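You operate a simulated robot arm through the tools that you are given. There is no shell and no other tool. Be economical: measure what you need, move in short steps, check, and stop when the job is done.

You are at the controls of a simulated robot arm. One attempt, no reset.

JOB
Put the red wheel socket back in its cut-out and lock the chest.
Fine: the blue chest; shut the socket drawer first.
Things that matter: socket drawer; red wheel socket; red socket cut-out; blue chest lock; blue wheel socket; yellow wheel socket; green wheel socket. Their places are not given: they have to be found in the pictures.

Only the result counts: the job must be done as asked and must still hold three seconds after the hand-in. Knocking over, shifting, dropping, spilling or breaking anything else fails it.

ROBOT AND FRAMES
A 7-joint arm with a two-finger parallel gripper, fixed in place. Base frame: the origin is at the foot of the arm, x ahead of it, y to its left, z up. Units: m, rad, N and s.
With the tool pointing down near the work surface it reaches from about 0.4 to 0.9 m from the base axis. Its first joint turns from -2.007 to 2.007 rad. Payload 3.91 kg.
The tool frame sits at the grasp point between the pads (the TCP): z along the fingers, y along the line on which they close. The tips reach 0.03 m beyond it. The gripper opens to 0.11 m. The fingers are 0.02 m wide and 0.01 m thick; the gripper's body (0.048 by 0.112 m) begins 0.055 m behind the TCP.
Orientation is told as [roll, pitch, yaw] about the base's x, y, z axes, in that order, counted from this pose: with the fingers straight down and closing along the base's y, the tool's x points along the base's -x, its y along +y and its z along -z.

CONTROLS
- The arm moves only by the tool play_rows. Its argument "series" is a list of rows, each a list of 3 entries, a list of its own where there are three numbers: the shift along the tool's x, y, z in m, then the turn, a rotation vector about the tool's x, y, z in rad, then the closure, from 0 (fully open) to 1 (shut). In form: [[[tx, ty, tz], [rx, ry, rz], gripper], ...]. A call has 1 to 8 rows; each row is the pose to reach, as a shift and turn from the pose commanded when the call began, along the tool's axes at that moment. A row lasts 0.2 s, in which the tool goes at most 0.05 m and 0.15 rad; a call with a longer step from one row to the next is refused whole, and so is a gripper value outside its range. Where a pose cannot be reached the arm comes as near as it can. A force on the tool above 80 N (or 10 N above the force at the start of the call, whichever is more), or a blocked arm, ends the call early, and 0.2 s more pass. Each finger travels about 0.153 m/s and halts on what it meets, pressing with about 22 N; the grip force reading is that of the motor and also rises with nothing between the fingers. The clock runs only during rows and for 0.2 s after the last one: add rows that repeat a pose to give the fingers time. It gives the time, the measured TCP pose, the force on the tool (base axes), the opening and the grip force at its end, in the units of the frame above (readings bear some noise).
- Cameras (640 x 400 px; columns grow to the right, rows downward): "scene" is fixed at [0.3863, 0.6449, 1.5639]; the picture's right is [-0.90, -0.44, 0.00], its down [-0.28, 0.56, -0.78] and it looks along [0.35, -0.70, -0.62] (base axes); focal length 315 px, centre (320, 200). "wrist" rides on the gripper at [-0.036, 0, -0.057] in the tool frame; the picture's right is [0.00, -1.00, 0.00], its down [0.97, 0.00, -0.24] and it looks along [0.24, 0.00, 0.97] (tool axes); focal length 218 px, centre (320, 200).
- snapshot(camera): a new picture of that camera. It takes no simulated time.
- raise_lower(by): slides the trunk up (or, below 0, down) by that many m; the arm rides with it, the base frame stays. It gives what a move gives, with no picture.
- pixel_to_xyz(camera, pixels): for up to 12 pixels [column, row] of the newest picture of that camera ("zoom" is the newest enlarged one), the place [x, y, z] in the base frame of the surface seen there, good to about 0.003 m, but the place of the scene camera against the robot may be out by one fixed shift of up to 0.018 m in any direction. It takes no simulated time.
- inspect(camera, box): a new picture of the part [left, top, right, bottom] of that camera's present view, enlarged. It takes no simulated time.
- finish_job(): hands the job in; it is judged then, once.

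Work in short steps. Measure before you move; look again where a grasp or a placing could have gone wrong, and mend it. You have 80 turns and 54 pictures in all, those below and enlarged ones among them. Open the gripper and draw the arm clear of the work before you hand the job in, unless the task says otherwise; then end with one line.

The tools are called after "Request:" as name(argument=value, ...) on one line, values as JSON. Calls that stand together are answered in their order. play_rows: Moves the arm, as the interface text tells. Its arguments: {"type":"object","properties":{"series":{"type":"array","items":{"type":"array"}}},"required":["series"]} The other tools are called the same way: raise_lower (by) slides the trunk up or down; snapshot (camera) takes a picture; pixel_to_xyz (camera, pixels) gives the place of the surface under pixels of a picture; inspect (camera, box) takes an enlarged picture of a part of a camera's view; finish_job () hands the job in.

At the start:

```text
t: 0.0
tool_pos: [0.5558, -0.0093, 1.2166]
tcp_rot: [0.0, -0.001, 0.0]
ft_force: [-0.2, 0.2, -0.4]
gripper_width: 0.1101
gripper_force: 0.0
trunk travel left (down, up): [-0.8, 0.19]
```

scene: 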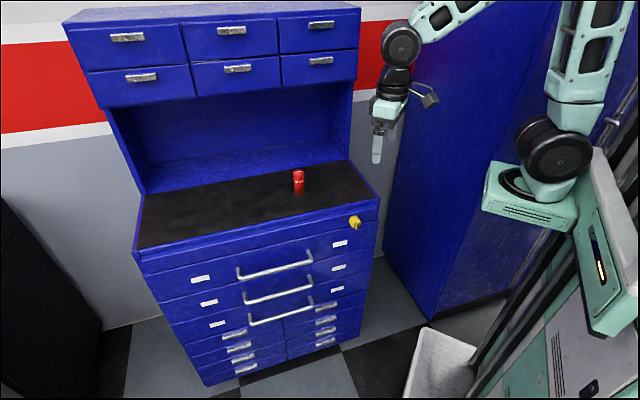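
wrist: 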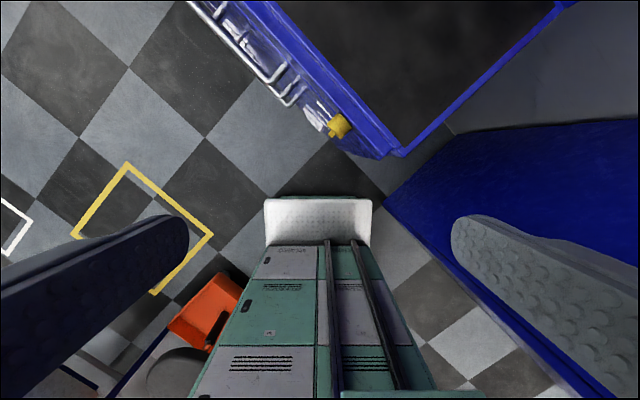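

I start with an enlarged look at the chest: the red socket at (298,182), the yellow lock at (355,222) and the drawers.

Request:
inspect(camera="scene", box=[130, 150, 390, 312])

Request:
pixel_to_xyz(camera="scene", pixels=[[298, 173], [298, 192], [355, 222], [238, 272], [311, 256], [245, 298], [312, 277], [140, 248], [378, 200], [348, 162], [275, 268], [280, 200]])

```text
2.46 times, centred on (260, 231) of scene
```

zoom: 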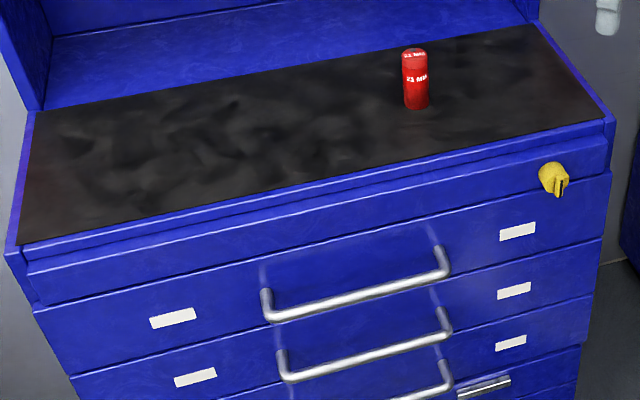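

```text
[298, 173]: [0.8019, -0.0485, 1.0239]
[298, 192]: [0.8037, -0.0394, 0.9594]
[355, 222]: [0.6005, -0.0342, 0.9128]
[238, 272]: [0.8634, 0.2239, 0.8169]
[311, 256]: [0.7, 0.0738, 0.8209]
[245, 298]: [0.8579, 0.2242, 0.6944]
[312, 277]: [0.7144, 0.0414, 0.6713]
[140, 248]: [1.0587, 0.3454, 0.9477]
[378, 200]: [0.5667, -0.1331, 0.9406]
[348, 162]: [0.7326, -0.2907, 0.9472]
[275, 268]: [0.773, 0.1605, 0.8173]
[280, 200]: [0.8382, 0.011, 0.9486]
```

The zoom shows white labels on the three drawers with bar handles, so I enlarge them to find which drawer holds the sockets.

Request:
inspect(camera="scene", box=[180, 225, 280, 345])

Request:
inspect(camera="scene", box=[300, 205, 385, 265])

```text
3.33 times, centred on (230, 285) of scene
```

zoom: 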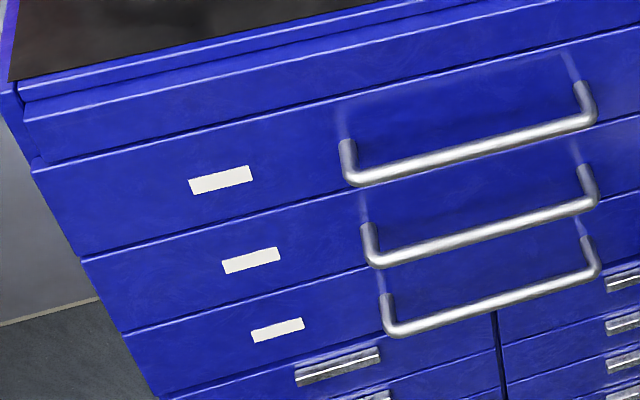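

```text
6.67 times, centred on (342, 235) of scene
```

zoom: 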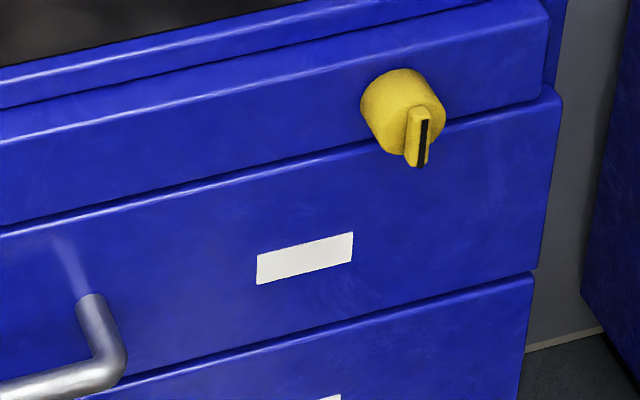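

Now I measure points on each drawer front to see which, if any, stands proud, plus the lock and the handles.

Request:
pixel_to_xyz(camera="zoom", pixels=[[300, 140], [520, 70], [220, 200], [520, 150], [200, 340], [500, 330], [400, 90], [418, 150], [375, 110], [430, 110], [100, 350], [95, 305]])

Request:
pixel_to_xyz(camera="scene", pixels=[[200, 250], [200, 270], [208, 295], [215, 318], [170, 268], [330, 250], [335, 277], [335, 300], [240, 273], [260, 273], [290, 266], [308, 261]])

```text
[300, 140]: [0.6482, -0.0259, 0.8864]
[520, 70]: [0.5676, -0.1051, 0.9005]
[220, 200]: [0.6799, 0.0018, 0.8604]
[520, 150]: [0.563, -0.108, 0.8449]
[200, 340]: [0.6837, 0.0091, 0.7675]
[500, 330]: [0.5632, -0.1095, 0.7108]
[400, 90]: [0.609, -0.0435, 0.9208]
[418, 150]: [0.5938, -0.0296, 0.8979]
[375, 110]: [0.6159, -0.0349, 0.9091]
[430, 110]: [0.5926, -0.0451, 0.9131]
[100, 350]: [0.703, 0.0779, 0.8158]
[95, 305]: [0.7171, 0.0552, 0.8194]
```

```text
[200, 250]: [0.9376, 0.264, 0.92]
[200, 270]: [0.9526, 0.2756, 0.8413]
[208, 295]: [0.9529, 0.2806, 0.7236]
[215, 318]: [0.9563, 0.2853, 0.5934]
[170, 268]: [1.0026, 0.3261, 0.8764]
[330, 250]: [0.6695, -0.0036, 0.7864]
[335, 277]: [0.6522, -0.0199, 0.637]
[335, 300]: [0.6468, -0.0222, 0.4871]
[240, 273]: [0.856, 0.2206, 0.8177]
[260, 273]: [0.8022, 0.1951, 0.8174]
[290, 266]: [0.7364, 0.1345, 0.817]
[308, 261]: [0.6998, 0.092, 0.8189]
```

All fronts lie in one plane (y−x ≈ −0.674), so every drawer is shut, and the top bar-handle drawer (z 0.76–0.88) is the likely socket drawer. I first draw the tool away from the chest and start turning it to point horizontally at the face, with the fingers closing vertically.

Request:
play_rows(series=[[[0.0125, 0.0325, 0], [0.1235, -0.0512, -0.0512], 0], [[0.025, 0.065, 0], [0.247, -0.1023, -0.1023], 0], [[0.0375, 0.0975, 0], [0.3705, -0.1535, -0.1535], 0], [[0.05, 0.13, 0], [0.494, -0.2046, -0.2046], 0], [[0.0625, 0.1625, 0], [0.6175, -0.2558, -0.2558], 0], [[0.075, 0.195, 0], [0.741, -0.307, -0.307], 0], [[0.0875, 0.2275, 0], [0.8646, -0.3581, -0.3581], 0], [[0.1, 0.26, 0], [0.9881, -0.4093, -0.4093], 0]])

```text
t: 1.8
tool_pos: [0.4569, 0.2495, 1.2173]
tcp_rot: [-1.056, -0.148, 0.538]
ft_force: [-0.1, -0.6, -0.3]
gripper_width: 0.1102
gripper_force: 0.1
trunk travel left (down, up): [-0.8, 0.19]
```

The move followed well. I finish the turn with the remaining third, about the same axis.

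Request:
play_rows(series=[[[0, 0, 0], [0.1235, -0.0512, -0.0512], 0], [[0, 0, 0], [0.247, -0.1023, -0.1023], 0], [[0, 0, 0], [0.3705, -0.1535, -0.1535], 0], [[0, 0, 0], [0.494, -0.2046, -0.2046], 0], [[0, 0, 0], [0.494, -0.2046, -0.2046], 0]])

Request:
raise_lower(by=-0.3)

Request:
snapshot(camera="wrist")

Request:
snapshot(camera="scene")

```text
t: 3.0
tool_pos: [0.4738, 0.2365, 1.2213]
tcp_rot: [-1.566, -0.009, 0.733]
ft_force: [0.0, -0.1, 0.2]
gripper_width: 0.1102
gripper_force: 0.1
trunk travel left (down, up): [-0.8, 0.19]
```

```text
t: 6.0
tool_pos: [0.4686, 0.2401, 0.92]
tcp_rot: [-1.566, -0.005, 0.75]
ft_force: [-0.4, -0.9, 0.1]
gripper_width: 0.1102
gripper_force: 0.1
trunk travel left (down, up): [-0.5, 0.49]
```

```text
48 pictures are left
```

wrist: 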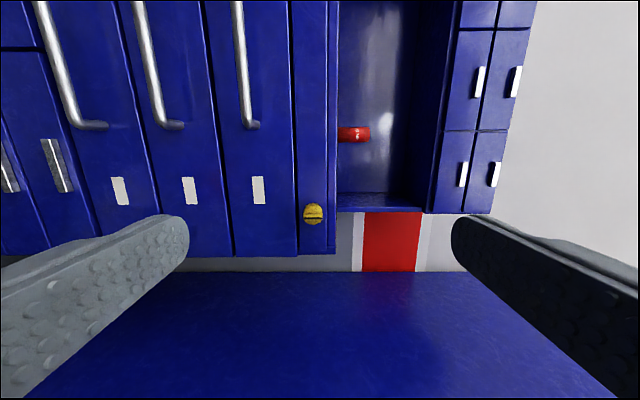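

```text
47 pictures are left
```

scene: 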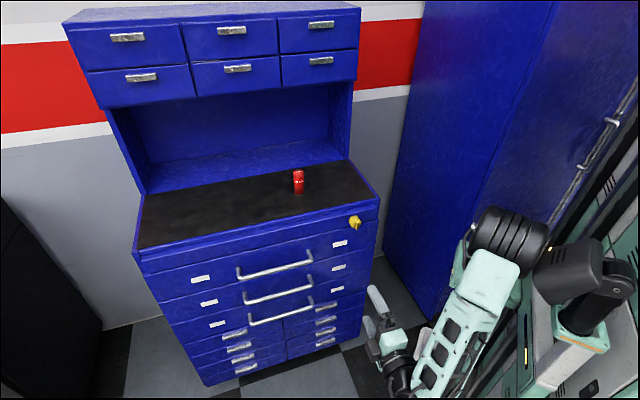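

The wrist view (picture-right is up) shows the first handle at columns 232–260 and the lock at (313,213). I measure these with the wrist camera, which has no shift.

Request:
pixel_to_xyz(camera="wrist", pixels=[[240, 30], [245, 80], [248, 110], [253, 125], [270, 40], [270, 150], [270, 230], [313, 208], [313, 219], [355, 134], [322, 60], [295, 230]])

Request:
pixel_to_xyz(camera="scene", pixels=[[355, 222], [298, 173], [275, 268], [311, 258]])

Request:
inspect(camera="wrist", box=[200, 60, 400, 260])

```text
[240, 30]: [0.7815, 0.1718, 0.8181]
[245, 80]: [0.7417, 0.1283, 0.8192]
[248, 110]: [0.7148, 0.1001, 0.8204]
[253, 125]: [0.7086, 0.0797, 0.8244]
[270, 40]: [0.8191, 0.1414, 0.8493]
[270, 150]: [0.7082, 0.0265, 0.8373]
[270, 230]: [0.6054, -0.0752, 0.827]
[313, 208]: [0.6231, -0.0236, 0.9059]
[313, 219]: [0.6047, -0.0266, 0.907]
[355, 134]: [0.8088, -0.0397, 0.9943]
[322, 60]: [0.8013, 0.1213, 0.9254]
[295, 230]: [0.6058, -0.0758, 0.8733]
```

```text
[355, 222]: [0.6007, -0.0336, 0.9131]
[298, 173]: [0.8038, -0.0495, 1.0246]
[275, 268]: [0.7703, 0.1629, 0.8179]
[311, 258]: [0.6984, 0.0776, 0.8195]
```

```text
2.00 times, centred on (300, 160) of wrist
```

zoom: 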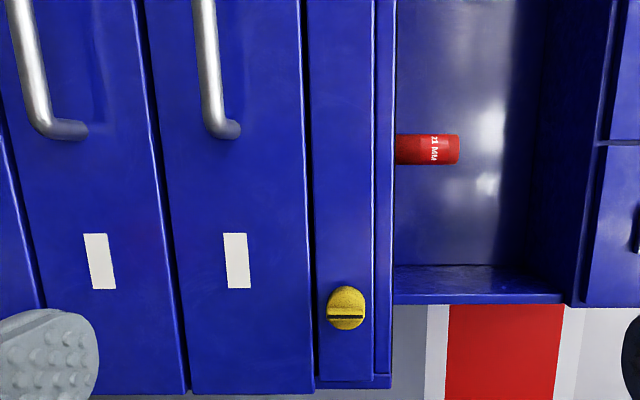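

Wrist measurements put the face at d=(y−x)/√2 ≈ −0.481, with the handle bar centre about 0.042 m in front of it at z ≈ 0.815. I move to a pre-grasp point 0.12 m in front of the bar at s=(x+y)/√2 ≈ 0.64.

Request:
play_rows(series=[[[-0.023, 0.0175, 0.026], [0, 0, 0], 0], [[-0.046, 0.035, 0.052], [0, 0, 0], 0], [[-0.07, 0.0525, 0.078], [0, 0, 0], 0], [[-0.093, 0.07, 0.104], [0, 0, 0], 0], [[-0.116, 0.0875, 0.13], [0, 0, 0], 0], [[-0.139, 0.105, 0.157], [0, 0, 0], 0], [[-0.139, 0.105, 0.157], [0, 0, 0], 0]])

Request:
snapshot(camera="wrist")

```text
t: 7.6
tool_pos: [0.6657, 0.237, 0.8109]
tcp_rot: [-1.571, 0.001, 0.787]
ft_force: [0.5, 0.8, 0.1]
gripper_width: 0.11
gripper_force: 0.1
trunk travel left (down, up): [-0.5, 0.49]
```

```text
45 pictures are left
```

wrist: 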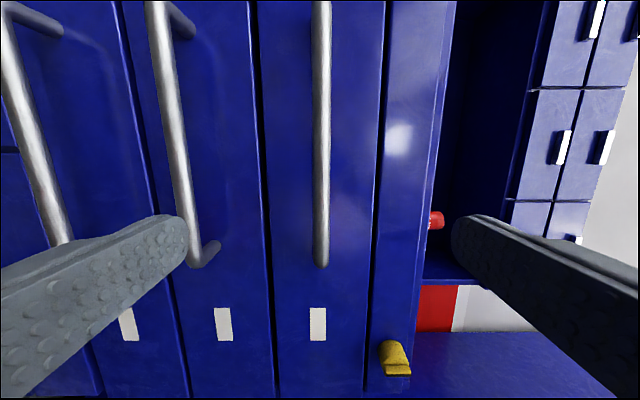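

The orientation is now right and the bar is at column 321, centred between the fingers. I measure it again from here.

Request:
pixel_to_xyz(camera="wrist", pixels=[[321, 100], [321, 180], [321, 230], [350, 200], [300, 200], [395, 355], [398, 371], [322, 262]])

```text
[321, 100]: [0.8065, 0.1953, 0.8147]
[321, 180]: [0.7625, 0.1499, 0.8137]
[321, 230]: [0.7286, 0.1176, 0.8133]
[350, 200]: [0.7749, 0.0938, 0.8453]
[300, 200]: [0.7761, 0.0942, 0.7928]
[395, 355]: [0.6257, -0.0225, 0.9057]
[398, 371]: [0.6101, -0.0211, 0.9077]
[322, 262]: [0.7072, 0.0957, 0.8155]
```

The bar centre is at d ≈ −0.438, z ≈ 0.813. I advance 0.134 m and close on it.

Request:
play_rows(series=[[[0, -0.001, 0.04], [0, 0, 0], 0], [[0, -0.002, 0.08], [0, 0, 0], 0], [[0, -0.002, 0.11], [0, 0, 0], 0], [[0, -0.002, 0.134], [0, 0, 0], 0], [[0, -0.002, 0.134], [0, 0, 0], 0.5], [[0, -0.002, 0.134], [0, 0, 0], 1], [[0, -0.002, 0.134], [0, 0, 0], 1], [[0, -0.002, 0.134], [0, 0, 0], 1]])

```text
t: 9.4
tool_pos: [0.7594, 0.1427, 0.814]
tcp_rot: [-1.57, -0.002, 0.786]
ft_force: [1.8, -0.7, -2.4]
gripper_width: 0.0154
gripper_force: 45.0
trunk travel left (down, up): [-0.5, 0.49]
```

The bar is gripped (opening 0.0154). I pull the drawer out 0.16 m slowly.

Request:
play_rows(series=[[[0, 0, -0.015], [0, 0, 0], 1], [[0, 0, -0.035], [0, 0, 0], 1], [[0, 0, -0.06], [0, 0, 0], 1], [[0, 0, -0.085], [0, 0, 0], 1], [[0, 0, -0.11], [0, 0, 0], 1], [[0, 0, -0.135], [0, 0, 0], 1], [[0, 0, -0.16], [0, 0, 0], 1], [[0, 0, -0.16], [0, 0, 0], 1]])

Request:
snapshot(camera="scene")

```text
t: 11.2
tool_pos: [0.6457, 0.2543, 0.814]
tcp_rot: [-1.57, -0.001, 0.784]
ft_force: [0.8, 3.8, -6.1]
gripper_width: 0.0157
gripper_force: 44.9
trunk travel left (down, up): [-0.5, 0.49]
```

```text
44 pictures are left
```

scene: 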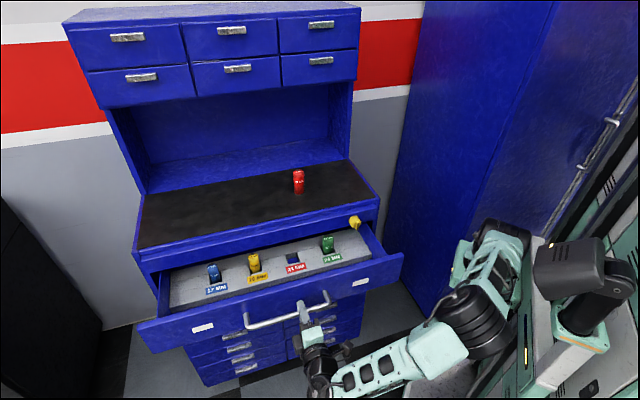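

The drawer is open and shows the four stations; the empty one with the red label is at (293,262). I enlarge it.

Request:
inspect(camera="scene", box=[190, 215, 360, 310])

```text
3.76 times, centred on (275, 262) of scene
```

zoom: 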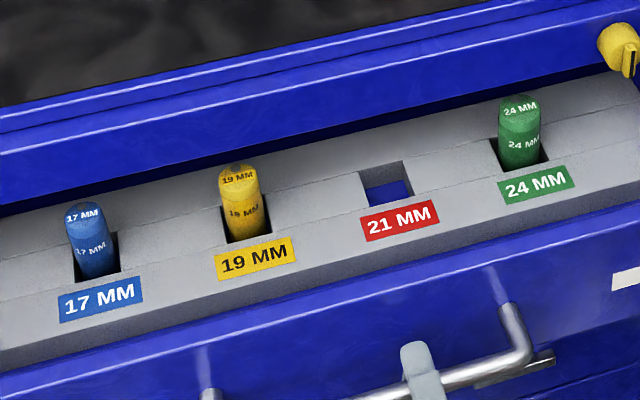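

The red cut-out is a square hole at zoom (386,182). I measure its corners, the bottom, the neighbours and the drawer's position.

Request:
pixel_to_xyz(camera="zoom", pixels=[[358, 171], [403, 159], [415, 193], [370, 207], [388, 194], [385, 172], [340, 190], [430, 170], [520, 105], [238, 170], [83, 210], [400, 235]])

```text
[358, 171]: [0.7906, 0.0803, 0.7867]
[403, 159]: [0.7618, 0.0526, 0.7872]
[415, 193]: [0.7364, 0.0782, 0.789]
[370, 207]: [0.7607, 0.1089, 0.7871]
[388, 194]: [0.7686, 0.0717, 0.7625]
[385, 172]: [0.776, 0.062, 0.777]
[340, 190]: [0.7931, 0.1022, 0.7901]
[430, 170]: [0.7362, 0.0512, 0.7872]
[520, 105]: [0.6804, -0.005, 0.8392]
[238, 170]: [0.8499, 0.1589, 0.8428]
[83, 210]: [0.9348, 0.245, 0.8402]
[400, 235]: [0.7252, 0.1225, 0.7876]
```

The cut-out centre (scene) is about (0.762, 0.080), floor z ≈ 0.763, foam z ≈ 0.787, which is right under the chest front. I pull the drawer out another 0.11 m for gripper clearance.

Request:
play_rows(series=[[[0, 0, -0.02], [0, 0, 0], 1], [[0, 0, -0.04], [0, 0, 0], 1], [[0, 0, -0.06], [0, 0, 0], 1], [[0, 0, -0.08], [0, 0, 0], 1], [[0, 0, -0.1], [0, 0, 0], 1], [[0, 0, -0.11], [0, 0, 0], 1], [[0, 0, -0.11], [0, 0, 0], 1]])

Request:
inspect(camera="scene", box=[130, 180, 450, 380])

```text
t: 12.8
tool_pos: [0.5683, 0.3332, 0.8137]
tcp_rot: [-1.571, -0.001, 0.788]
ft_force: [9.5, 7.0, -4.2]
gripper_width: 0.0157
gripper_force: 45.2
trunk travel left (down, up): [-0.5, 0.49]
```

```text
2.00 times, centred on (290, 280) of scene
```

zoom: 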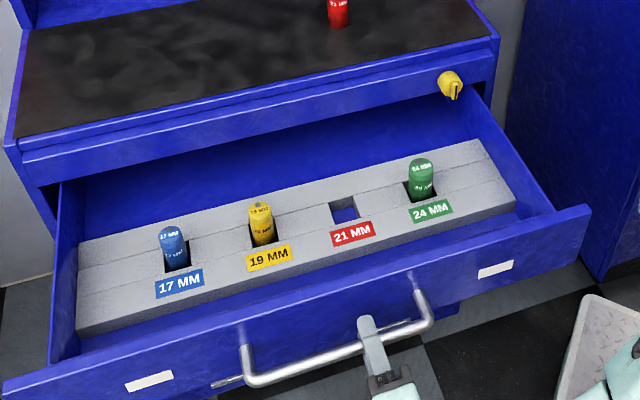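

The drawer is now 0.27 m out and the cut-out is well clear of the chest front. I open the fingers and back straight off the handle.

Request:
play_rows(series=[[[0, 0, 0], [0, 0, 0], 0.5], [[0, 0, 0], [0, 0, 0], 0.4], [[0, 0, 0], [0, 0, 0], 0.4], [[0, 0, -0.03], [0, 0, 0], 0.4], [[0, 0, -0.06], [0, 0, 0], 0.4], [[0, 0, -0.09], [0, 0, 0], 0.4], [[0, 0, -0.09], [0, 0, 0], 0.4]])

Request:
raise_lower(by=0.4)

```text
t: 14.4
tool_pos: [0.5037, 0.3969, 0.816]
tcp_rot: [-1.571, -0.002, 0.785]
ft_force: [-0.4, 0.3, 1.3]
gripper_width: 0.0659
gripper_force: 0.1
trunk travel left (down, up): [-0.5, 0.49]
```

```text
t: 18.2
tool_pos: [0.5041, 0.3973, 1.2161]
tcp_rot: [-1.57, -0.001, 0.783]
ft_force: [-0.5, 0.6, -0.7]
gripper_width: 0.0659
gripper_force: 0.0
trunk travel left (down, up): [-0.9, 0.09]
```

The handle is free. At height, I turn the tool back to point down (rotation about its x) with the fingers closing along the chest's depth, while moving over towards the red socket.

Request:
play_rows(series=[[[0.01, 0, 0.03], [-0.1428, 0, 0], 0.4], [[0.02, 0, 0.06], [-0.2856, 0, 0], 0.4], [[0.03, 0, 0.09], [-0.4284, 0, 0], 0.4], [[0.04, 0, 0.12], [-0.5712, 0, 0], 0.4], [[0.05, 0, 0.15], [-0.714, 0, 0], 0.4], [[0.06, 0, 0.18], [-0.8568, 0, 0], 0.4], [[0.07, 0, 0.21], [-0.9996, 0, 0], 0.4], [[0.08, 0, 0.24], [-1.1424, 0, 0], 0.4]])

Request:
play_rows(series=[[[0, 0, 0], [-0.1428, 0, 0], 0.4], [[0, 0, 0], [-0.2856, 0, 0], 0.4], [[0, 0, 0], [-0.4284, 0, 0], 0.4], [[0, 0, 0], [-0.4284, 0, 0], 0.4]])

Request:
snapshot(camera="wrist")

```text
t: 20.0
tool_pos: [0.6158, 0.1727, 1.215]
tcp_rot: [-0.427, 0.0, 0.788]
ft_force: [-1.4, 0.1, 0.2]
gripper_width: 0.0663
gripper_force: 0.0
trunk travel left (down, up): [-0.9, 0.09]
```

```text
t: 21.0
tool_pos: [0.6182, 0.1719, 1.2143]
tcp_rot: [0.002, -0.002, 0.784]
ft_force: [-0.2, 1.0, 0.2]
gripper_width: 0.0659
gripper_force: 0.0
trunk travel left (down, up): [-0.9, 0.09]
```

```text
41 pictures are left
```

wrist: 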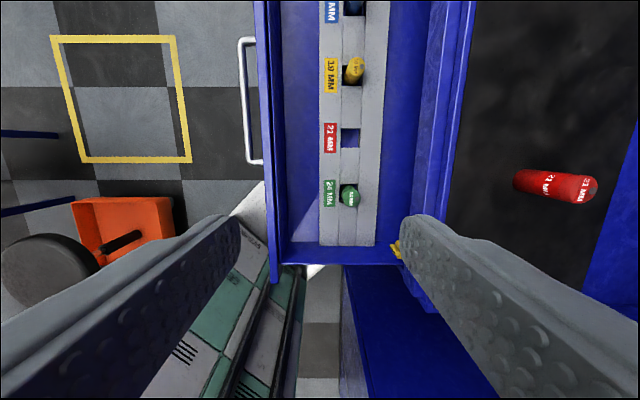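

Excellent view: the red cut-out at (350,138), the red socket at (515–598,188). I measure both with the wrist camera.

Request:
pixel_to_xyz(camera="wrist", pixels=[[590, 190], [518, 180], [585, 178], [588, 201], [341, 128], [360, 128], [360, 148], [341, 148], [350, 134], [350, 190], [355, 66], [261, 150]])

Request:
inspect(camera="wrist", box=[300, 90, 400, 220])

```text
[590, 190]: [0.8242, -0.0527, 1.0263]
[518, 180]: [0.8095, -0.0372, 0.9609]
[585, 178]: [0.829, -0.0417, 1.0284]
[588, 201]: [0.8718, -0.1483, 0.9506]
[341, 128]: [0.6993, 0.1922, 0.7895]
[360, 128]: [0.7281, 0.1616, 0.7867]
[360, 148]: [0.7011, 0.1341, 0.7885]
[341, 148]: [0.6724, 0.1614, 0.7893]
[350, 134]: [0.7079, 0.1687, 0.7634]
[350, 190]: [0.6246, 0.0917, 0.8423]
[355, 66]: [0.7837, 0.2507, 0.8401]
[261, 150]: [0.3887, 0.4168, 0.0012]
```

```text
3.08 times, centred on (350, 155) of wrist
```

zoom: 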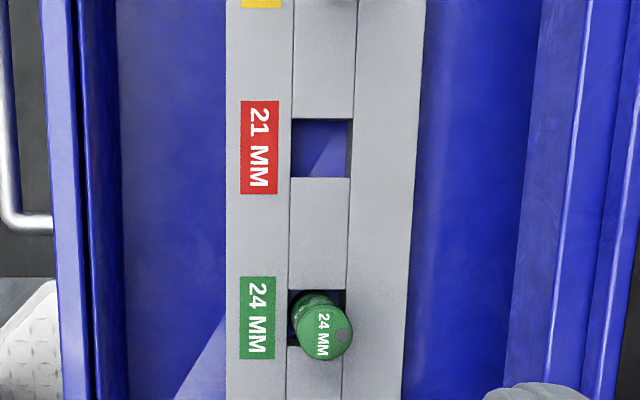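

Wrist camera gives the cut-out centre ≈ (0.700, 0.162). Before going over the socket I check how far the upper cabinets overhang.

Request:
pixel_to_xyz(camera="scene", pixels=[[318, 75], [318, 40], [355, 90], [240, 85], [343, 130], [298, 173]])

```text
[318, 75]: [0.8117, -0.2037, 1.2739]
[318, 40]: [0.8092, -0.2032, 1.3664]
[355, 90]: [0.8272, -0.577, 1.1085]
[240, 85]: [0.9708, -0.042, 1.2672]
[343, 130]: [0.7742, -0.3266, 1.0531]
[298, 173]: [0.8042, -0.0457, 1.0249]
```

The cabinets' front is at d ≈ −0.72, 0.1 m behind the socket axis, enough for the hand. I move most of the way over, a bit lower, and look again.

Request:
play_rows(series=[[[0.003, -0.04, 0.01], [0, 0, 0], 0.4], [[0.006, -0.08, 0.02], [0, 0, 0], 0.4], [[0.009, -0.12, 0.03], [0, 0, 0], 0.4], [[0.012, -0.16, 0.04], [0, 0, 0], 0.4], [[0.014, -0.2, 0.05], [0, 0, 0], 0.4], [[0.014, -0.24, 0.06], [0, 0, 0], 0.4], [[0.014, -0.27, 0.06], [0, 0, 0], 0.4], [[0.014, -0.27, 0.06], [0, 0, 0], 0.4]])

Request:
snapshot(camera="wrist")

Request:
snapshot(camera="scene")

```text
t: 22.8
tool_pos: [0.7989, -0.0293, 1.1567]
tcp_rot: [-0.001, 0.001, 0.785]
ft_force: [0.4, -0.4, -1.2]
gripper_width: 0.0659
gripper_force: 0.0
trunk travel left (down, up): [-0.9, 0.09]
```

```text
39 pictures are left
```

wrist: 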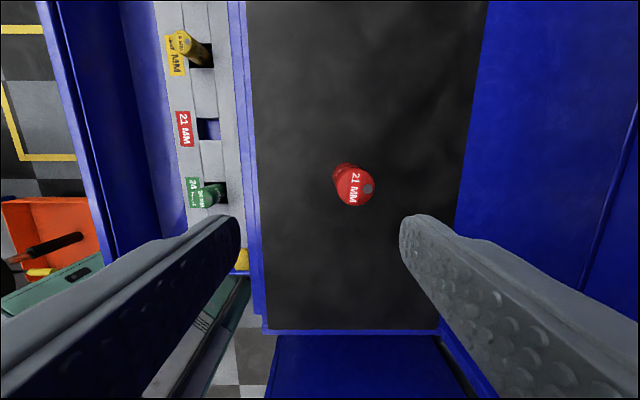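

```text
38 pictures are left
```

scene: 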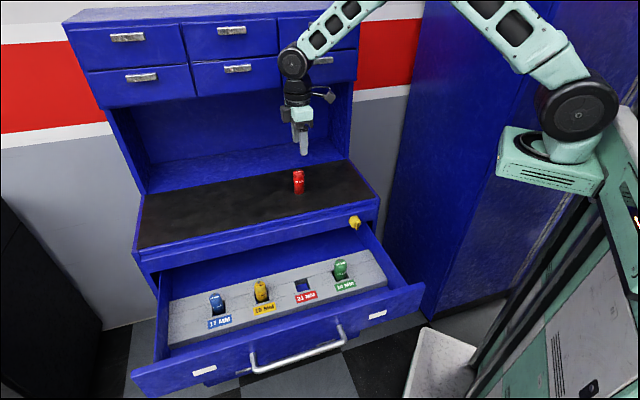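

The top face of the red socket is at (355,187). I measure its rim for the exact centre, and also the wrist joint's gap to the cabinets.

Request:
pixel_to_xyz(camera="wrist", pixels=[[355, 187], [340, 190], [371, 190], [356, 173], [355, 202], [345, 178], [366, 178], [208, 120], [208, 128]])

Request:
pixel_to_xyz(camera="scene", pixels=[[295, 62], [285, 60], [296, 90], [290, 75], [302, 150]])

```text
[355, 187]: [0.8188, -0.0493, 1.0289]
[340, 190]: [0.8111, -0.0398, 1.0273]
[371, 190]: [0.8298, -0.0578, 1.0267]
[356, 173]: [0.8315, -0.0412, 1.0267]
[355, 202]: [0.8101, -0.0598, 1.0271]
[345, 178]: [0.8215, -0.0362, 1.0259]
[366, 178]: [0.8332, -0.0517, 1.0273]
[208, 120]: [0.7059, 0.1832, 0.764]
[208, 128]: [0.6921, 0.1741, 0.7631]
```

```text
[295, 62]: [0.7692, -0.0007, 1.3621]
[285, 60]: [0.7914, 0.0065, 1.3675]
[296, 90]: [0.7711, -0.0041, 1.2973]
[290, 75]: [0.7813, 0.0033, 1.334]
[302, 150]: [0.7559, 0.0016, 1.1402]
```

Socket centre ≈ (0.8205, −0.0495), diameter ≈ 0.028, top z 1.027. I centre over it, descend to z ≈ 1.009 and close.

Request:
play_rows(series=[[[-0.001, -0.03, 0], [0, 0, 0], 0.4], [[-0.001, -0.03, 0.04], [0, 0, 0], 0.4], [[-0.001, -0.03, 0.08], [0, 0, 0], 0.4], [[-0.001, -0.03, 0.12], [0, 0, 0], 0.4], [[-0.001, -0.03, 0.148], [0, 0, 0], 0.4], [[-0.001, -0.03, 0.148], [0, 0, 0], 0.4]])

Request:
snapshot(camera="wrist")

```text
t: 24.2
tool_pos: [0.8181, -0.0503, 1.0056]
tcp_rot: [-0.001, 0.0, 0.786]
ft_force: [0.8, 0.3, 0.4]
gripper_width: 0.0662
gripper_force: 0.1
trunk travel left (down, up): [-0.9, 0.09]
```

```text
37 pictures are left
```

wrist: 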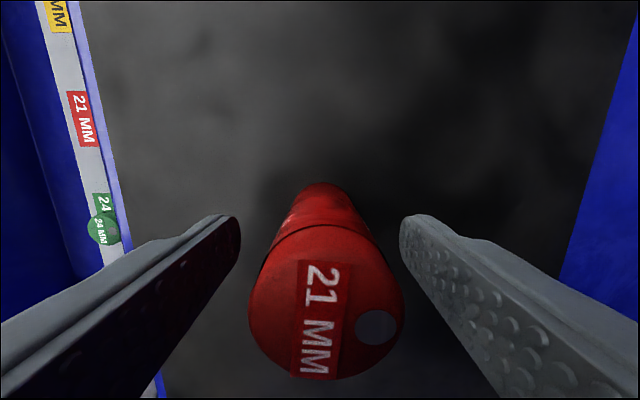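

The socket is centred between the fingers. I raise by 3 mm and close on it.

Request:
play_rows(series=[[[0, 0, -0.003], [0, 0, 0], 0.5], [[0, 0, -0.003], [0, 0, 0], 0.6], [[0, 0, -0.003], [0, 0, 0], 0.7], [[0, 0, -0.003], [0, 0, 0], 0.85], [[0, 0, -0.003], [0, 0, 0], 1], [[0, 0, -0.003], [0, 0, 0], 1]])

```text
t: 25.6
tool_pos: [0.8201, -0.0511, 1.0096]
tcp_rot: [0.001, 0.0, 0.785]
ft_force: [0.9, 0.3, -0.2]
gripper_width: 0.0323
gripper_force: 22.2
trunk travel left (down, up): [-0.9, 0.09]
```

The socket is gripped (0.032 wide). I lift 0.07 m and carry it out over the cut-out.

Request:
play_rows(series=[[[0, 0, -0.035], [0, 0, 0], 1], [[0, 0, -0.07], [0, 0, 0], 1], [[-0.011, 0.04, -0.07], [0, 0, 0], 1], [[-0.022, 0.08, -0.07], [0, 0, 0], 1], [[-0.033, 0.12, -0.07], [0, 0, 0], 1], [[-0.044, 0.16, -0.07], [0, 0, 0], 1], [[-0.055, 0.2, -0.07], [0, 0, 0], 1], [[-0.066, 0.236, -0.07], [0, 0, 0], 1]])

Request:
snapshot(camera="wrist")

Request:
inspect(camera="scene", box=[190, 160, 410, 320])

```text
t: 27.4
tool_pos: [0.6998, 0.1624, 1.0789]
tcp_rot: [0.001, 0.0, 0.786]
ft_force: [0.1, -0.8, -2.0]
gripper_width: 0.032
gripper_force: 22.2
trunk travel left (down, up): [-0.9, 0.09]
```

```text
36 pictures are left
```

wrist: 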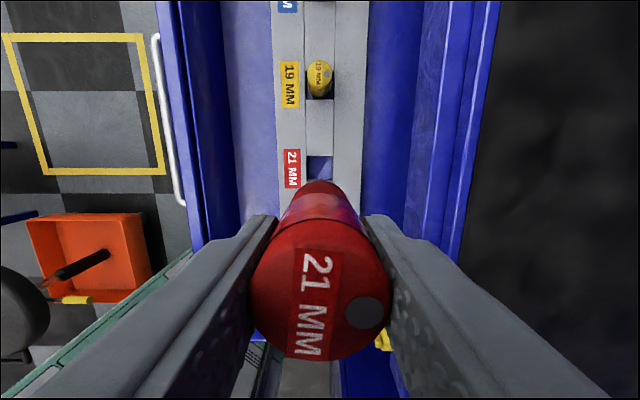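

```text
2.50 times, centred on (300, 240) of scene
```

zoom: 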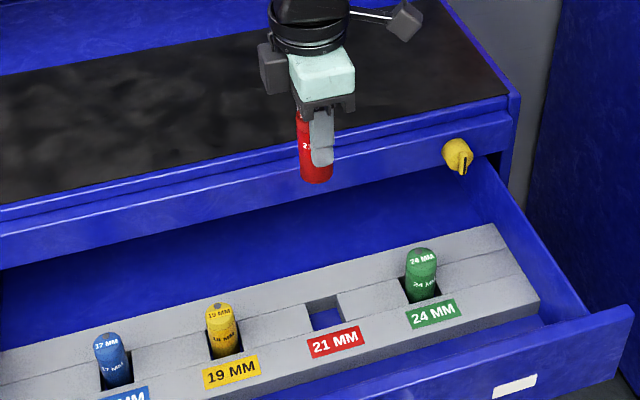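

I check the visible cut-out edges in the wrist view: left column 307, right column 333, far edge row 155.

Request:
pixel_to_xyz(camera="wrist", pixels=[[305, 165], [335, 165], [305, 175], [336, 175], [315, 154], [328, 154], [320, 168], [313, 164], [329, 175]])

```text
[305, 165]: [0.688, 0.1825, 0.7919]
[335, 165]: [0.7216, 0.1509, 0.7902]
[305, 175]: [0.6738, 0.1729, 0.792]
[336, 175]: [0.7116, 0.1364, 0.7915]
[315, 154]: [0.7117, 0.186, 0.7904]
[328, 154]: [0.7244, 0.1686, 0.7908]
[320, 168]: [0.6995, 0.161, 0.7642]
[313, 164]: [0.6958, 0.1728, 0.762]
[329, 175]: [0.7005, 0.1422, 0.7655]
```

The centre estimates agree (d −0.380, s ≈ 0.611). I lower until the socket bottom is about 1 cm above the foam and look.

Request:
play_rows(series=[[[-0.001, 0, 0.04], [0, 0, 0], 1], [[-0.001, 0, 0.08], [0, 0, 0], 1], [[-0.001, 0, 0.12], [0, 0, 0], 1], [[-0.001, 0, 0.16], [0, 0, 0], 1], [[-0.001, 0, 0.195], [0, 0, 0], 1], [[-0.001, 0, 0.215], [0, 0, 0], 1], [[-0.001, 0, 0.215], [0, 0, 0], 1]])

Request:
inspect(camera="scene", box=[250, 220, 370, 310])

Request:
snapshot(camera="wrist")

```text
t: 29.0
tool_pos: [0.7002, 0.1644, 0.8647]
tcp_rot: [0.0, 0.001, 0.786]
ft_force: [-0.6, 0.4, -0.9]
gripper_width: 0.0322
gripper_force: 21.9
trunk travel left (down, up): [-0.9, 0.09]
```

```text
4.44 times, centred on (310, 265) of scene
```

zoom: 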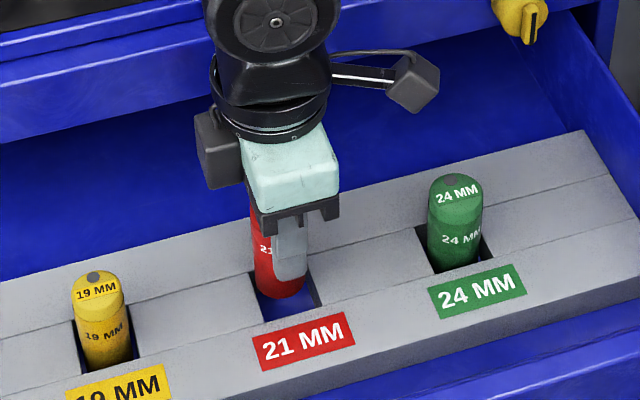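

```text
33 pictures are left
```

wrist: 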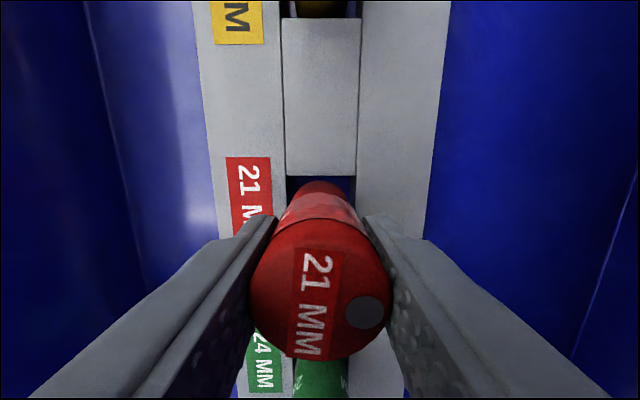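

The socket sits above the hole; the far edge of the hole is visible at row 176 and its sides at columns 286 and 356. I measure the edges once more.

Request:
pixel_to_xyz(camera="wrist", pixels=[[310, 174], [335, 174], [320, 171], [283, 190], [359, 190], [282, 184], [358, 184], [320, 183]])

Request:
pixel_to_xyz(camera="zoom", pixels=[[249, 272], [262, 322], [323, 305], [311, 262], [272, 296], [300, 292]])

```text
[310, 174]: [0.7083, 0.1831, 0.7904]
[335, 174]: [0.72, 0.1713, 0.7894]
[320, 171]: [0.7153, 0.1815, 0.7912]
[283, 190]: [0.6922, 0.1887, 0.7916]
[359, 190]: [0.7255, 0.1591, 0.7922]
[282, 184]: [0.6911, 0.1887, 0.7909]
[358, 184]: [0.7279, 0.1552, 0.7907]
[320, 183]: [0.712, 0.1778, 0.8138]
```

```text
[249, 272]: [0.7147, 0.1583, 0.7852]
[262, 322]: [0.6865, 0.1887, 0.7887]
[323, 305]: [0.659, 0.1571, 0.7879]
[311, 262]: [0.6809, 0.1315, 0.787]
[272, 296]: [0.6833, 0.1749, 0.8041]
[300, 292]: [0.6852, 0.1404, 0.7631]
```

The tool is within about 1.5 mm of the hole centre (s 0.610, d −0.379). I lower it 0.038 m in small steps.

Request:
play_rows(series=[[[0.0015, 0, 0.008], [0, 0, 0], 1], [[0.0015, 0, 0.016], [0, 0, 0], 1], [[0.0015, 0, 0.024], [0, 0, 0], 1], [[0.0015, 0, 0.031], [0, 0, 0], 1], [[0.0015, 0, 0.038], [0, 0, 0], 1], [[0.0015, 0, 0.038], [0, 0, 0], 1]])

Request:
inspect(camera="scene", box=[250, 220, 370, 310])

```text
t: 30.4
tool_pos: [0.7003, 0.1622, 0.8257]
tcp_rot: [0.0, 0.0, 0.787]
ft_force: [0.2, -0.8, -2.4]
gripper_width: 0.0323
gripper_force: 22.3
trunk travel left (down, up): [-0.9, 0.09]
```

```text
4.44 times, centred on (310, 265) of scene
```

zoom: 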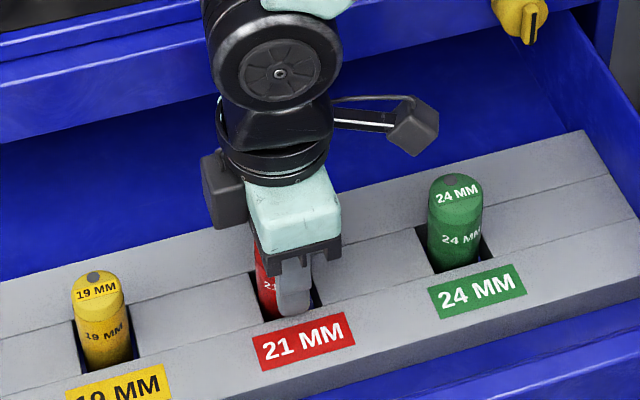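

The socket is in the cut-out with no side force. I lower another 1.5 mm, open gently and lift straight up.

Request:
play_rows(series=[[[0, 0, 0.0015], [0, 0, 0], 1], [[0, 0, 0.0015], [0, 0, 0], 0.66], [[0, 0, 0.0015], [0, 0, 0], 0.55], [[0, 0, 0.0015], [0, 0, 0], 0.5], [[0, 0, -0.03], [0, 0, 0], 0.5], [[0, 0, -0.07], [0, 0, 0], 0.5], [[0, 0, -0.115], [0, 0, 0], 0.5], [[0, 0, -0.16], [0, 0, 0], 0.5]])

Request:
snapshot(camera="wrist")

Request:
inspect(camera="scene", box=[190, 220, 370, 330])

```text
t: 32.2
tool_pos: [0.6994, 0.1623, 0.9879]
tcp_rot: [-0.001, 0.001, 0.785]
ft_force: [0.4, -0.2, -0.3]
gripper_width: 0.0552
gripper_force: 0.0
trunk travel left (down, up): [-0.9, 0.09]
```

```text
31 pictures are left
```

wrist: 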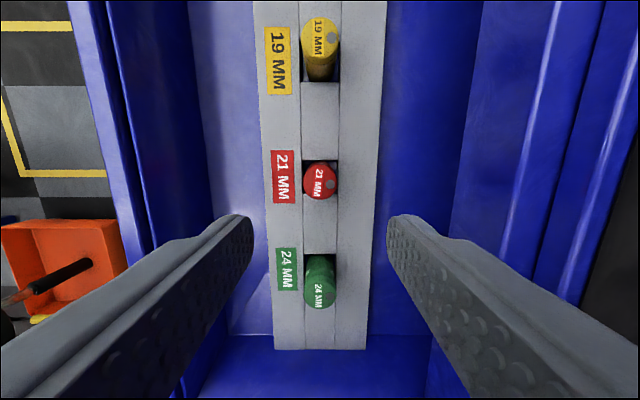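

```text
3.56 times, centred on (280, 275) of scene
```

zoom: 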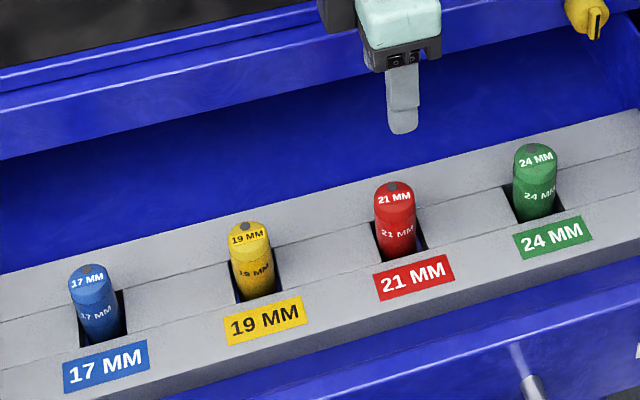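

The red socket stands upright in its cut-out like the others. I rise and draw back out while turning the tool to the horizontal handle pose again.

Request:
play_rows(series=[[[-0.003, 0.033, -0.033], [0.1, 0, 0], 0.4], [[-0.007, 0.067, -0.067], [0.23, 0, 0], 0.4], [[-0.011, 0.102, -0.1], [0.37, 0, 0], 0.4], [[-0.015, 0.14, -0.128], [0.51, 0, 0], 0.4], [[-0.019, 0.18, -0.156], [0.65, 0, 0], 0.4], [[-0.023, 0.22, -0.184], [0.79, 0, 0], 0.4], [[-0.026, 0.262, -0.21], [0.93, 0, 0], 0.4], [[-0.028, 0.304, -0.228], [1.07, 0, 0], 0.4]])

Request:
play_rows(series=[[[0, 0, 0], [0.13, 0, 0], 0.4], [[0, 0, 0], [0.26, 0, 0], 0.4], [[0, 0, 0], [0.38, 0, 0], 0.4], [[0, 0, 0], [0.5008, 0, 0], 0.4], [[0, 0, 0], [0.5008, 0, 0], 0.4]])

Request:
raise_lower(by=-0.4)

Request:
snapshot(camera="wrist")

```text
t: 34.0
tool_pos: [0.5043, 0.3983, 1.2141]
tcp_rot: [-1.072, -0.003, 0.785]
ft_force: [0.3, -0.5, 0.7]
gripper_width: 0.0662
gripper_force: 0.0
trunk travel left (down, up): [-0.9, 0.09]
```

```text
t: 35.2
tool_pos: [0.5042, 0.3981, 1.2142]
tcp_rot: [-1.571, -0.001, 0.785]
ft_force: [0.5, 0.4, -0.4]
gripper_width: 0.0661
gripper_force: 0.1
trunk travel left (down, up): [-0.9, 0.09]
```

```text
t: 39.1
tool_pos: [0.5038, 0.3979, 0.8148]
tcp_rot: [-1.57, -0.003, 0.786]
ft_force: [-0.1, -0.3, -0.1]
gripper_width: 0.0656
gripper_force: 0.1
trunk travel left (down, up): [-0.5, 0.49]
```

```text
29 pictures are left
```

wrist: 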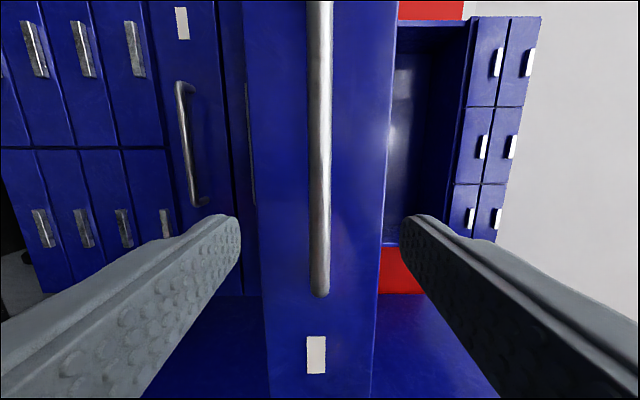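

The bar is at column 319, centred. I advance 0.09 m and grip it.

Request:
play_rows(series=[[[0, 0.001, 0.03], [0, 0, 0], 0.4], [[0, 0.001, 0.06], [0, 0, 0], 0.4], [[0, 0.001, 0.09], [0, 0, 0], 0.4], [[0, 0.001, 0.09], [0, 0, 0], 0.7], [[0, 0.001, 0.09], [0, 0, 0], 1], [[0, 0.001, 0.09], [0, 0, 0], 1], [[0, 0.001, 0.09], [0, 0, 0], 1]])

```text
t: 40.7
tool_pos: [0.5685, 0.3337, 0.8135]
tcp_rot: [-1.57, -0.003, 0.786]
ft_force: [0.1, -0.7, 7.8]
gripper_width: 0.0156
gripper_force: 44.6
trunk travel left (down, up): [-0.5, 0.49]
```

Gripped again. I push the drawer in gently, 0.15 m first.

Request:
play_rows(series=[[[0, 0, 0.01], [0, 0, 0], 1], [[0, 0, 0.03], [0, 0, 0], 1], [[0, 0, 0.05], [0, 0, 0], 1], [[0, 0, 0.07], [0, 0, 0], 1], [[0, 0, 0.09], [0, 0, 0], 1], [[0, 0, 0.11], [0, 0, 0], 1], [[0, 0, 0.13], [0, 0, 0], 1], [[0, 0, 0.15], [0, 0, 0], 1]])

Request:
play_rows(series=[[[0, 0, 0.02], [0, 0, 0], 1], [[0, 0, 0.04], [0, 0, 0], 1], [[0, 0, 0.06], [0, 0, 0], 1], [[0, 0, 0.08], [0, 0, 0], 1], [[0, 0, 0.1], [0, 0, 0], 1], [[0, 0, 0.112], [0, 0, 0], 1], [[0, 0, 0.121], [0, 0, 0], 1], [[0, 0, 0.124], [0, 0, 0], 1]])

Request:
inspect(camera="scene", box=[130, 180, 400, 350])

```text
t: 42.5
tool_pos: [0.6741, 0.2286, 0.8144]
tcp_rot: [-1.573, 0.0, 0.786]
ft_force: [2.9, 2.9, 17.6]
gripper_width: 0.0157
gripper_force: 44.8
trunk travel left (down, up): [-0.5, 0.49]
```

```text
t: 44.3
tool_pos: [0.7593, 0.1429, 0.8134]
tcp_rot: [-1.571, -0.002, 0.787]
ft_force: [-24.4, 19.9, 24.1]
gripper_width: 0.0159
gripper_force: 44.9
trunk travel left (down, up): [-0.5, 0.49]
```

```text
2.35 times, centred on (265, 265) of scene
```

zoom: 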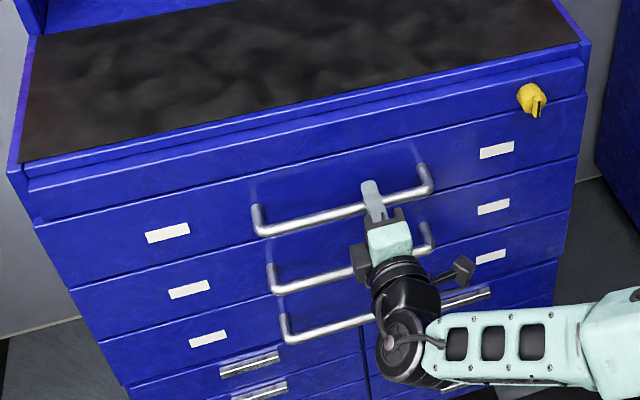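

The drawer is home: the tool is at exactly the original shut position with a 31 N counter-force. I ease off, release, and back away 0.15 m.

Request:
play_rows(series=[[[0, 0, -0.002], [0, 0, 0], 1], [[0, 0, -0.002], [0, 0, 0], 0.6], [[0, 0, -0.002], [0, 0, 0], 0.4], [[0, 0, -0.002], [0, 0, 0], 0.4], [[0, 0, -0.04], [0, 0, 0], 0.4], [[0, 0, -0.08], [0, 0, 0], 0.4], [[0, 0, -0.12], [0, 0, 0], 0.4], [[0, 0, -0.15], [0, 0, 0], 0.4]])

Request:
snapshot(camera="wrist")

```text
t: 46.1
tool_pos: [0.6558, 0.2467, 0.8128]
tcp_rot: [-1.571, -0.001, 0.785]
ft_force: [0.7, 0.5, -0.8]
gripper_width: 0.0661
gripper_force: 0.0
trunk travel left (down, up): [-0.5, 0.49]
```

```text
27 pictures are left
```

wrist: 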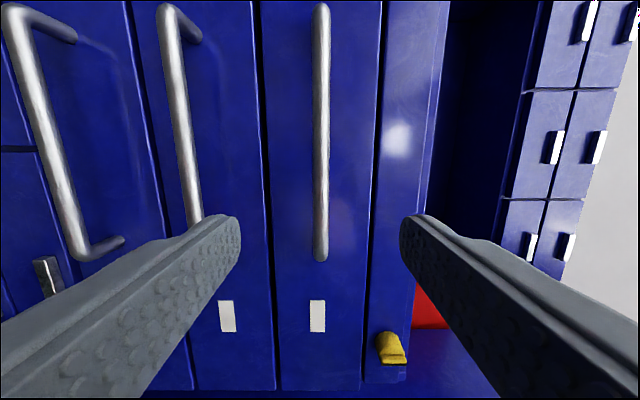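

The drawer front looks flush. I now roll the tool 90° (fingers closing horizontally) and shift towards the lock, keeping 0.15 m off the face.

Request:
play_rows(series=[[[0.02, -0.012, 0], [0, 0, 0.1428], 0.4], [[0.04, -0.024, 0], [0, 0, 0.2856], 0.4], [[0.06, -0.036, 0], [0, 0, 0.4284], 0.4], [[0.08, -0.048, 0], [0, 0, 0.5712], 0.4], [[0.1, -0.06, 0], [0, 0, 0.714], 0.4], [[0.12, -0.072, 0], [0, 0, 0.8568], 0.4], [[0.14, -0.084, 0], [0, 0, 0.9996], 0.4], [[0.16, -0.096, 0], [0, 0, 1.1424], 0.4]])

Request:
play_rows(series=[[[0, 0, 0], [0, 0, 0.1428], 0.4], [[0, 0, 0], [0, 0, 0.2856], 0.4], [[0, 0, 0], [0, 0, 0.4284], 0.4], [[0, 0, 0], [0, 0, 0.4284], 0.4]])

Request:
snapshot(camera="wrist")

```text
t: 47.4
tool_pos: [0.6306, 0.1036, 0.8724]
tcp_rot: [-1.584, -0.738, 0.62]
ft_force: [-0.1, -0.2, 0.4]
gripper_width: 0.0661
gripper_force: 0.0
trunk travel left (down, up): [-0.5, 0.49]
stopped in row 6: the arm was blocked; the commanded pose is now the measured one
```

```text
t: 48.4
tool_pos: [0.6292, 0.1048, 0.8727]
tcp_rot: [-1.599, -1.17, 0.638]
ft_force: [-0.3, -0.8, 0.0]
gripper_width: 0.066
gripper_force: 0.0
trunk travel left (down, up): [-0.5, 0.49]
```

```text
26 pictures are left
```

wrist: 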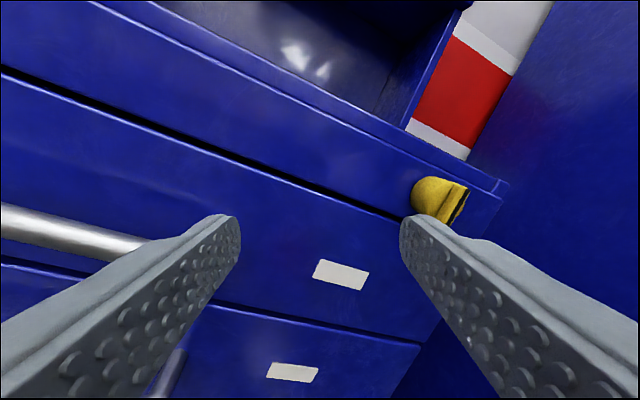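

The arm was blocked near its inner reach; the tool is now at (0.629, 0.105) and tilted about 10°. I measure the lock from here.

Request:
pixel_to_xyz(camera="wrist", pixels=[[425, 195], [445, 185], [430, 180], [440, 205], [455, 200], [463, 192], [462, 203], [410, 215], [480, 215], [420, 160], [300, 200], [250, 130]])

Request:
inspect(camera="wrist", box=[380, 150, 500, 240])

Request:
snapshot(camera="scene")

```text
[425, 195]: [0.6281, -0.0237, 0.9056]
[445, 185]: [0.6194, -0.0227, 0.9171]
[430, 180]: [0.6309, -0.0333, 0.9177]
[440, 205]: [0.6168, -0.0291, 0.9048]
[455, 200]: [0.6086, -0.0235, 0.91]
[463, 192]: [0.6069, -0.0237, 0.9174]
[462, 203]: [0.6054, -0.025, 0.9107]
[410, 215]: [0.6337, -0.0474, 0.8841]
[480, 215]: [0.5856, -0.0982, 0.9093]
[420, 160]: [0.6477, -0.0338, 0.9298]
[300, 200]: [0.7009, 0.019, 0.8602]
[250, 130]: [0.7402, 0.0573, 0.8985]
```

```text
4.44 times, centred on (440, 195) of wrist
```

zoom: 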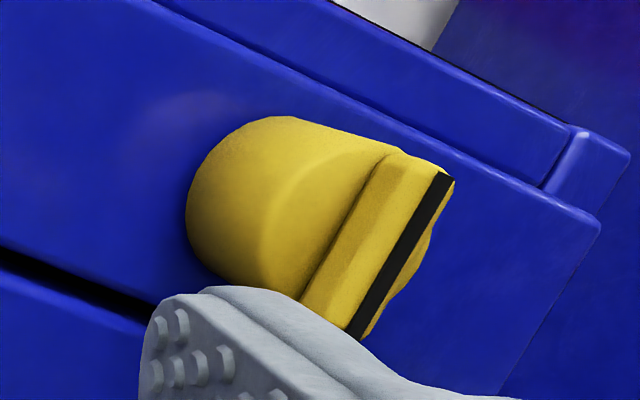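

```text
24 pictures are left
```

scene: 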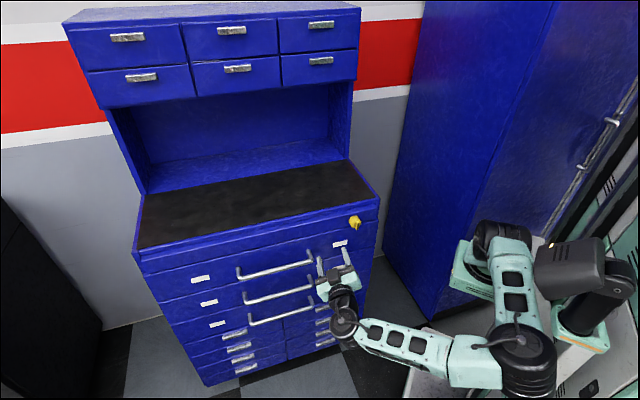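

The lock's ridge is upright at about s 0.412, d −0.446 (outer face), z ≈ 0.91. I correct the tilt and roll and move to a standoff in front of it.

Request:
play_rows(series=[[[0.0015, -0.02, 0.006], [-0.035, -0.005, 0.08], 0.4], [[0.003, -0.04, 0.012], [-0.07, -0.01, 0.16], 0.4], [[0.0045, -0.06, 0.018], [-0.104, -0.0145, 0.24], 0.4], [[0.006, -0.08, 0.024], [-0.139, -0.019, 0.32], 0.4], [[0.0079, -0.1084, 0.0328], [-0.173, -0.0239, 0.4003], 0.4], [[0.0079, -0.1084, 0.0328], [-0.173, -0.0239, 0.4003], 0.4]])

Request:
snapshot(camera="wrist")

```text
t: 49.2
tool_pos: [0.6162, 0.0161, 0.8926]
tcp_rot: [-1.368, -1.419, 0.398]
ft_force: [-49.2, 72.8, 4.7]
gripper_width: 0.066
gripper_force: 0.1
trunk travel left (down, up): [-0.5, 0.49]
stopped in row 4: the force on the tool passed its limit (the readings are from after the stop); the commanded pose is now the measured one
```

```text
23 pictures are left
```

wrist: 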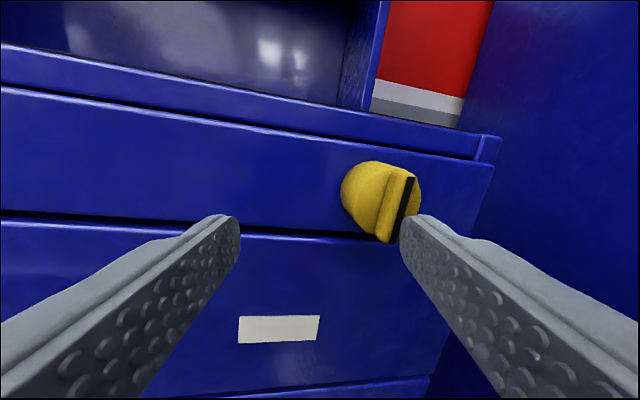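

The right finger met the knob because the arm's inner reach pushed it forward; the ridge is still upright. I back off the way I came, and measure the arm's links to see which trunk height would help.

Request:
play_rows(series=[[[0, 0.005, -0.02], [0, 0, 0], 0.4], [[0, 0.03, -0.03], [0, 0, 0], 0.4], [[0, 0.06, -0.03], [0, 0, 0], 0.4], [[0, 0.09, -0.03], [0, 0, 0], 0.4]])

Request:
pixel_to_xyz(camera="scene", pixels=[[490, 235], [510, 290], [525, 360], [405, 340], [345, 325], [470, 270], [570, 260], [500, 245]])

```text
t: 50.2
tool_pos: [0.6724, 0.0858, 0.8794]
tcp_rot: [-1.358, -1.416, 0.382]
ft_force: [0.3, 0.0, -0.2]
gripper_width: 0.0662
gripper_force: 0.0
trunk travel left (down, up): [-0.5, 0.49]
```

```text
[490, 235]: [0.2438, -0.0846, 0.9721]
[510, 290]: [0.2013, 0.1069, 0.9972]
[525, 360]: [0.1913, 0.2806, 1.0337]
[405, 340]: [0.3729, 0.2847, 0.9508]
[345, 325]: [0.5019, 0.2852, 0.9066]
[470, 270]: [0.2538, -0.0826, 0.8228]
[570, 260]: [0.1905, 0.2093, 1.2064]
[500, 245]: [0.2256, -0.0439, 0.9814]
```

The shoulder is at about z 0.92, level with the tool, so the elbow folds to its limit; from a higher shoulder the reach is easier. I raise the trunk 0.35 m and will bring the tool down with the arm.

Request:
raise_lower(by=0.35)

```text
t: 53.6
tool_pos: [0.6725, 0.0852, 1.2297]
tcp_rot: [-1.347, -1.417, 0.373]
ft_force: [-0.2, 0.0, 0.1]
gripper_width: 0.0659
gripper_force: 0.0
trunk travel left (down, up): [-0.85, 0.14]
```

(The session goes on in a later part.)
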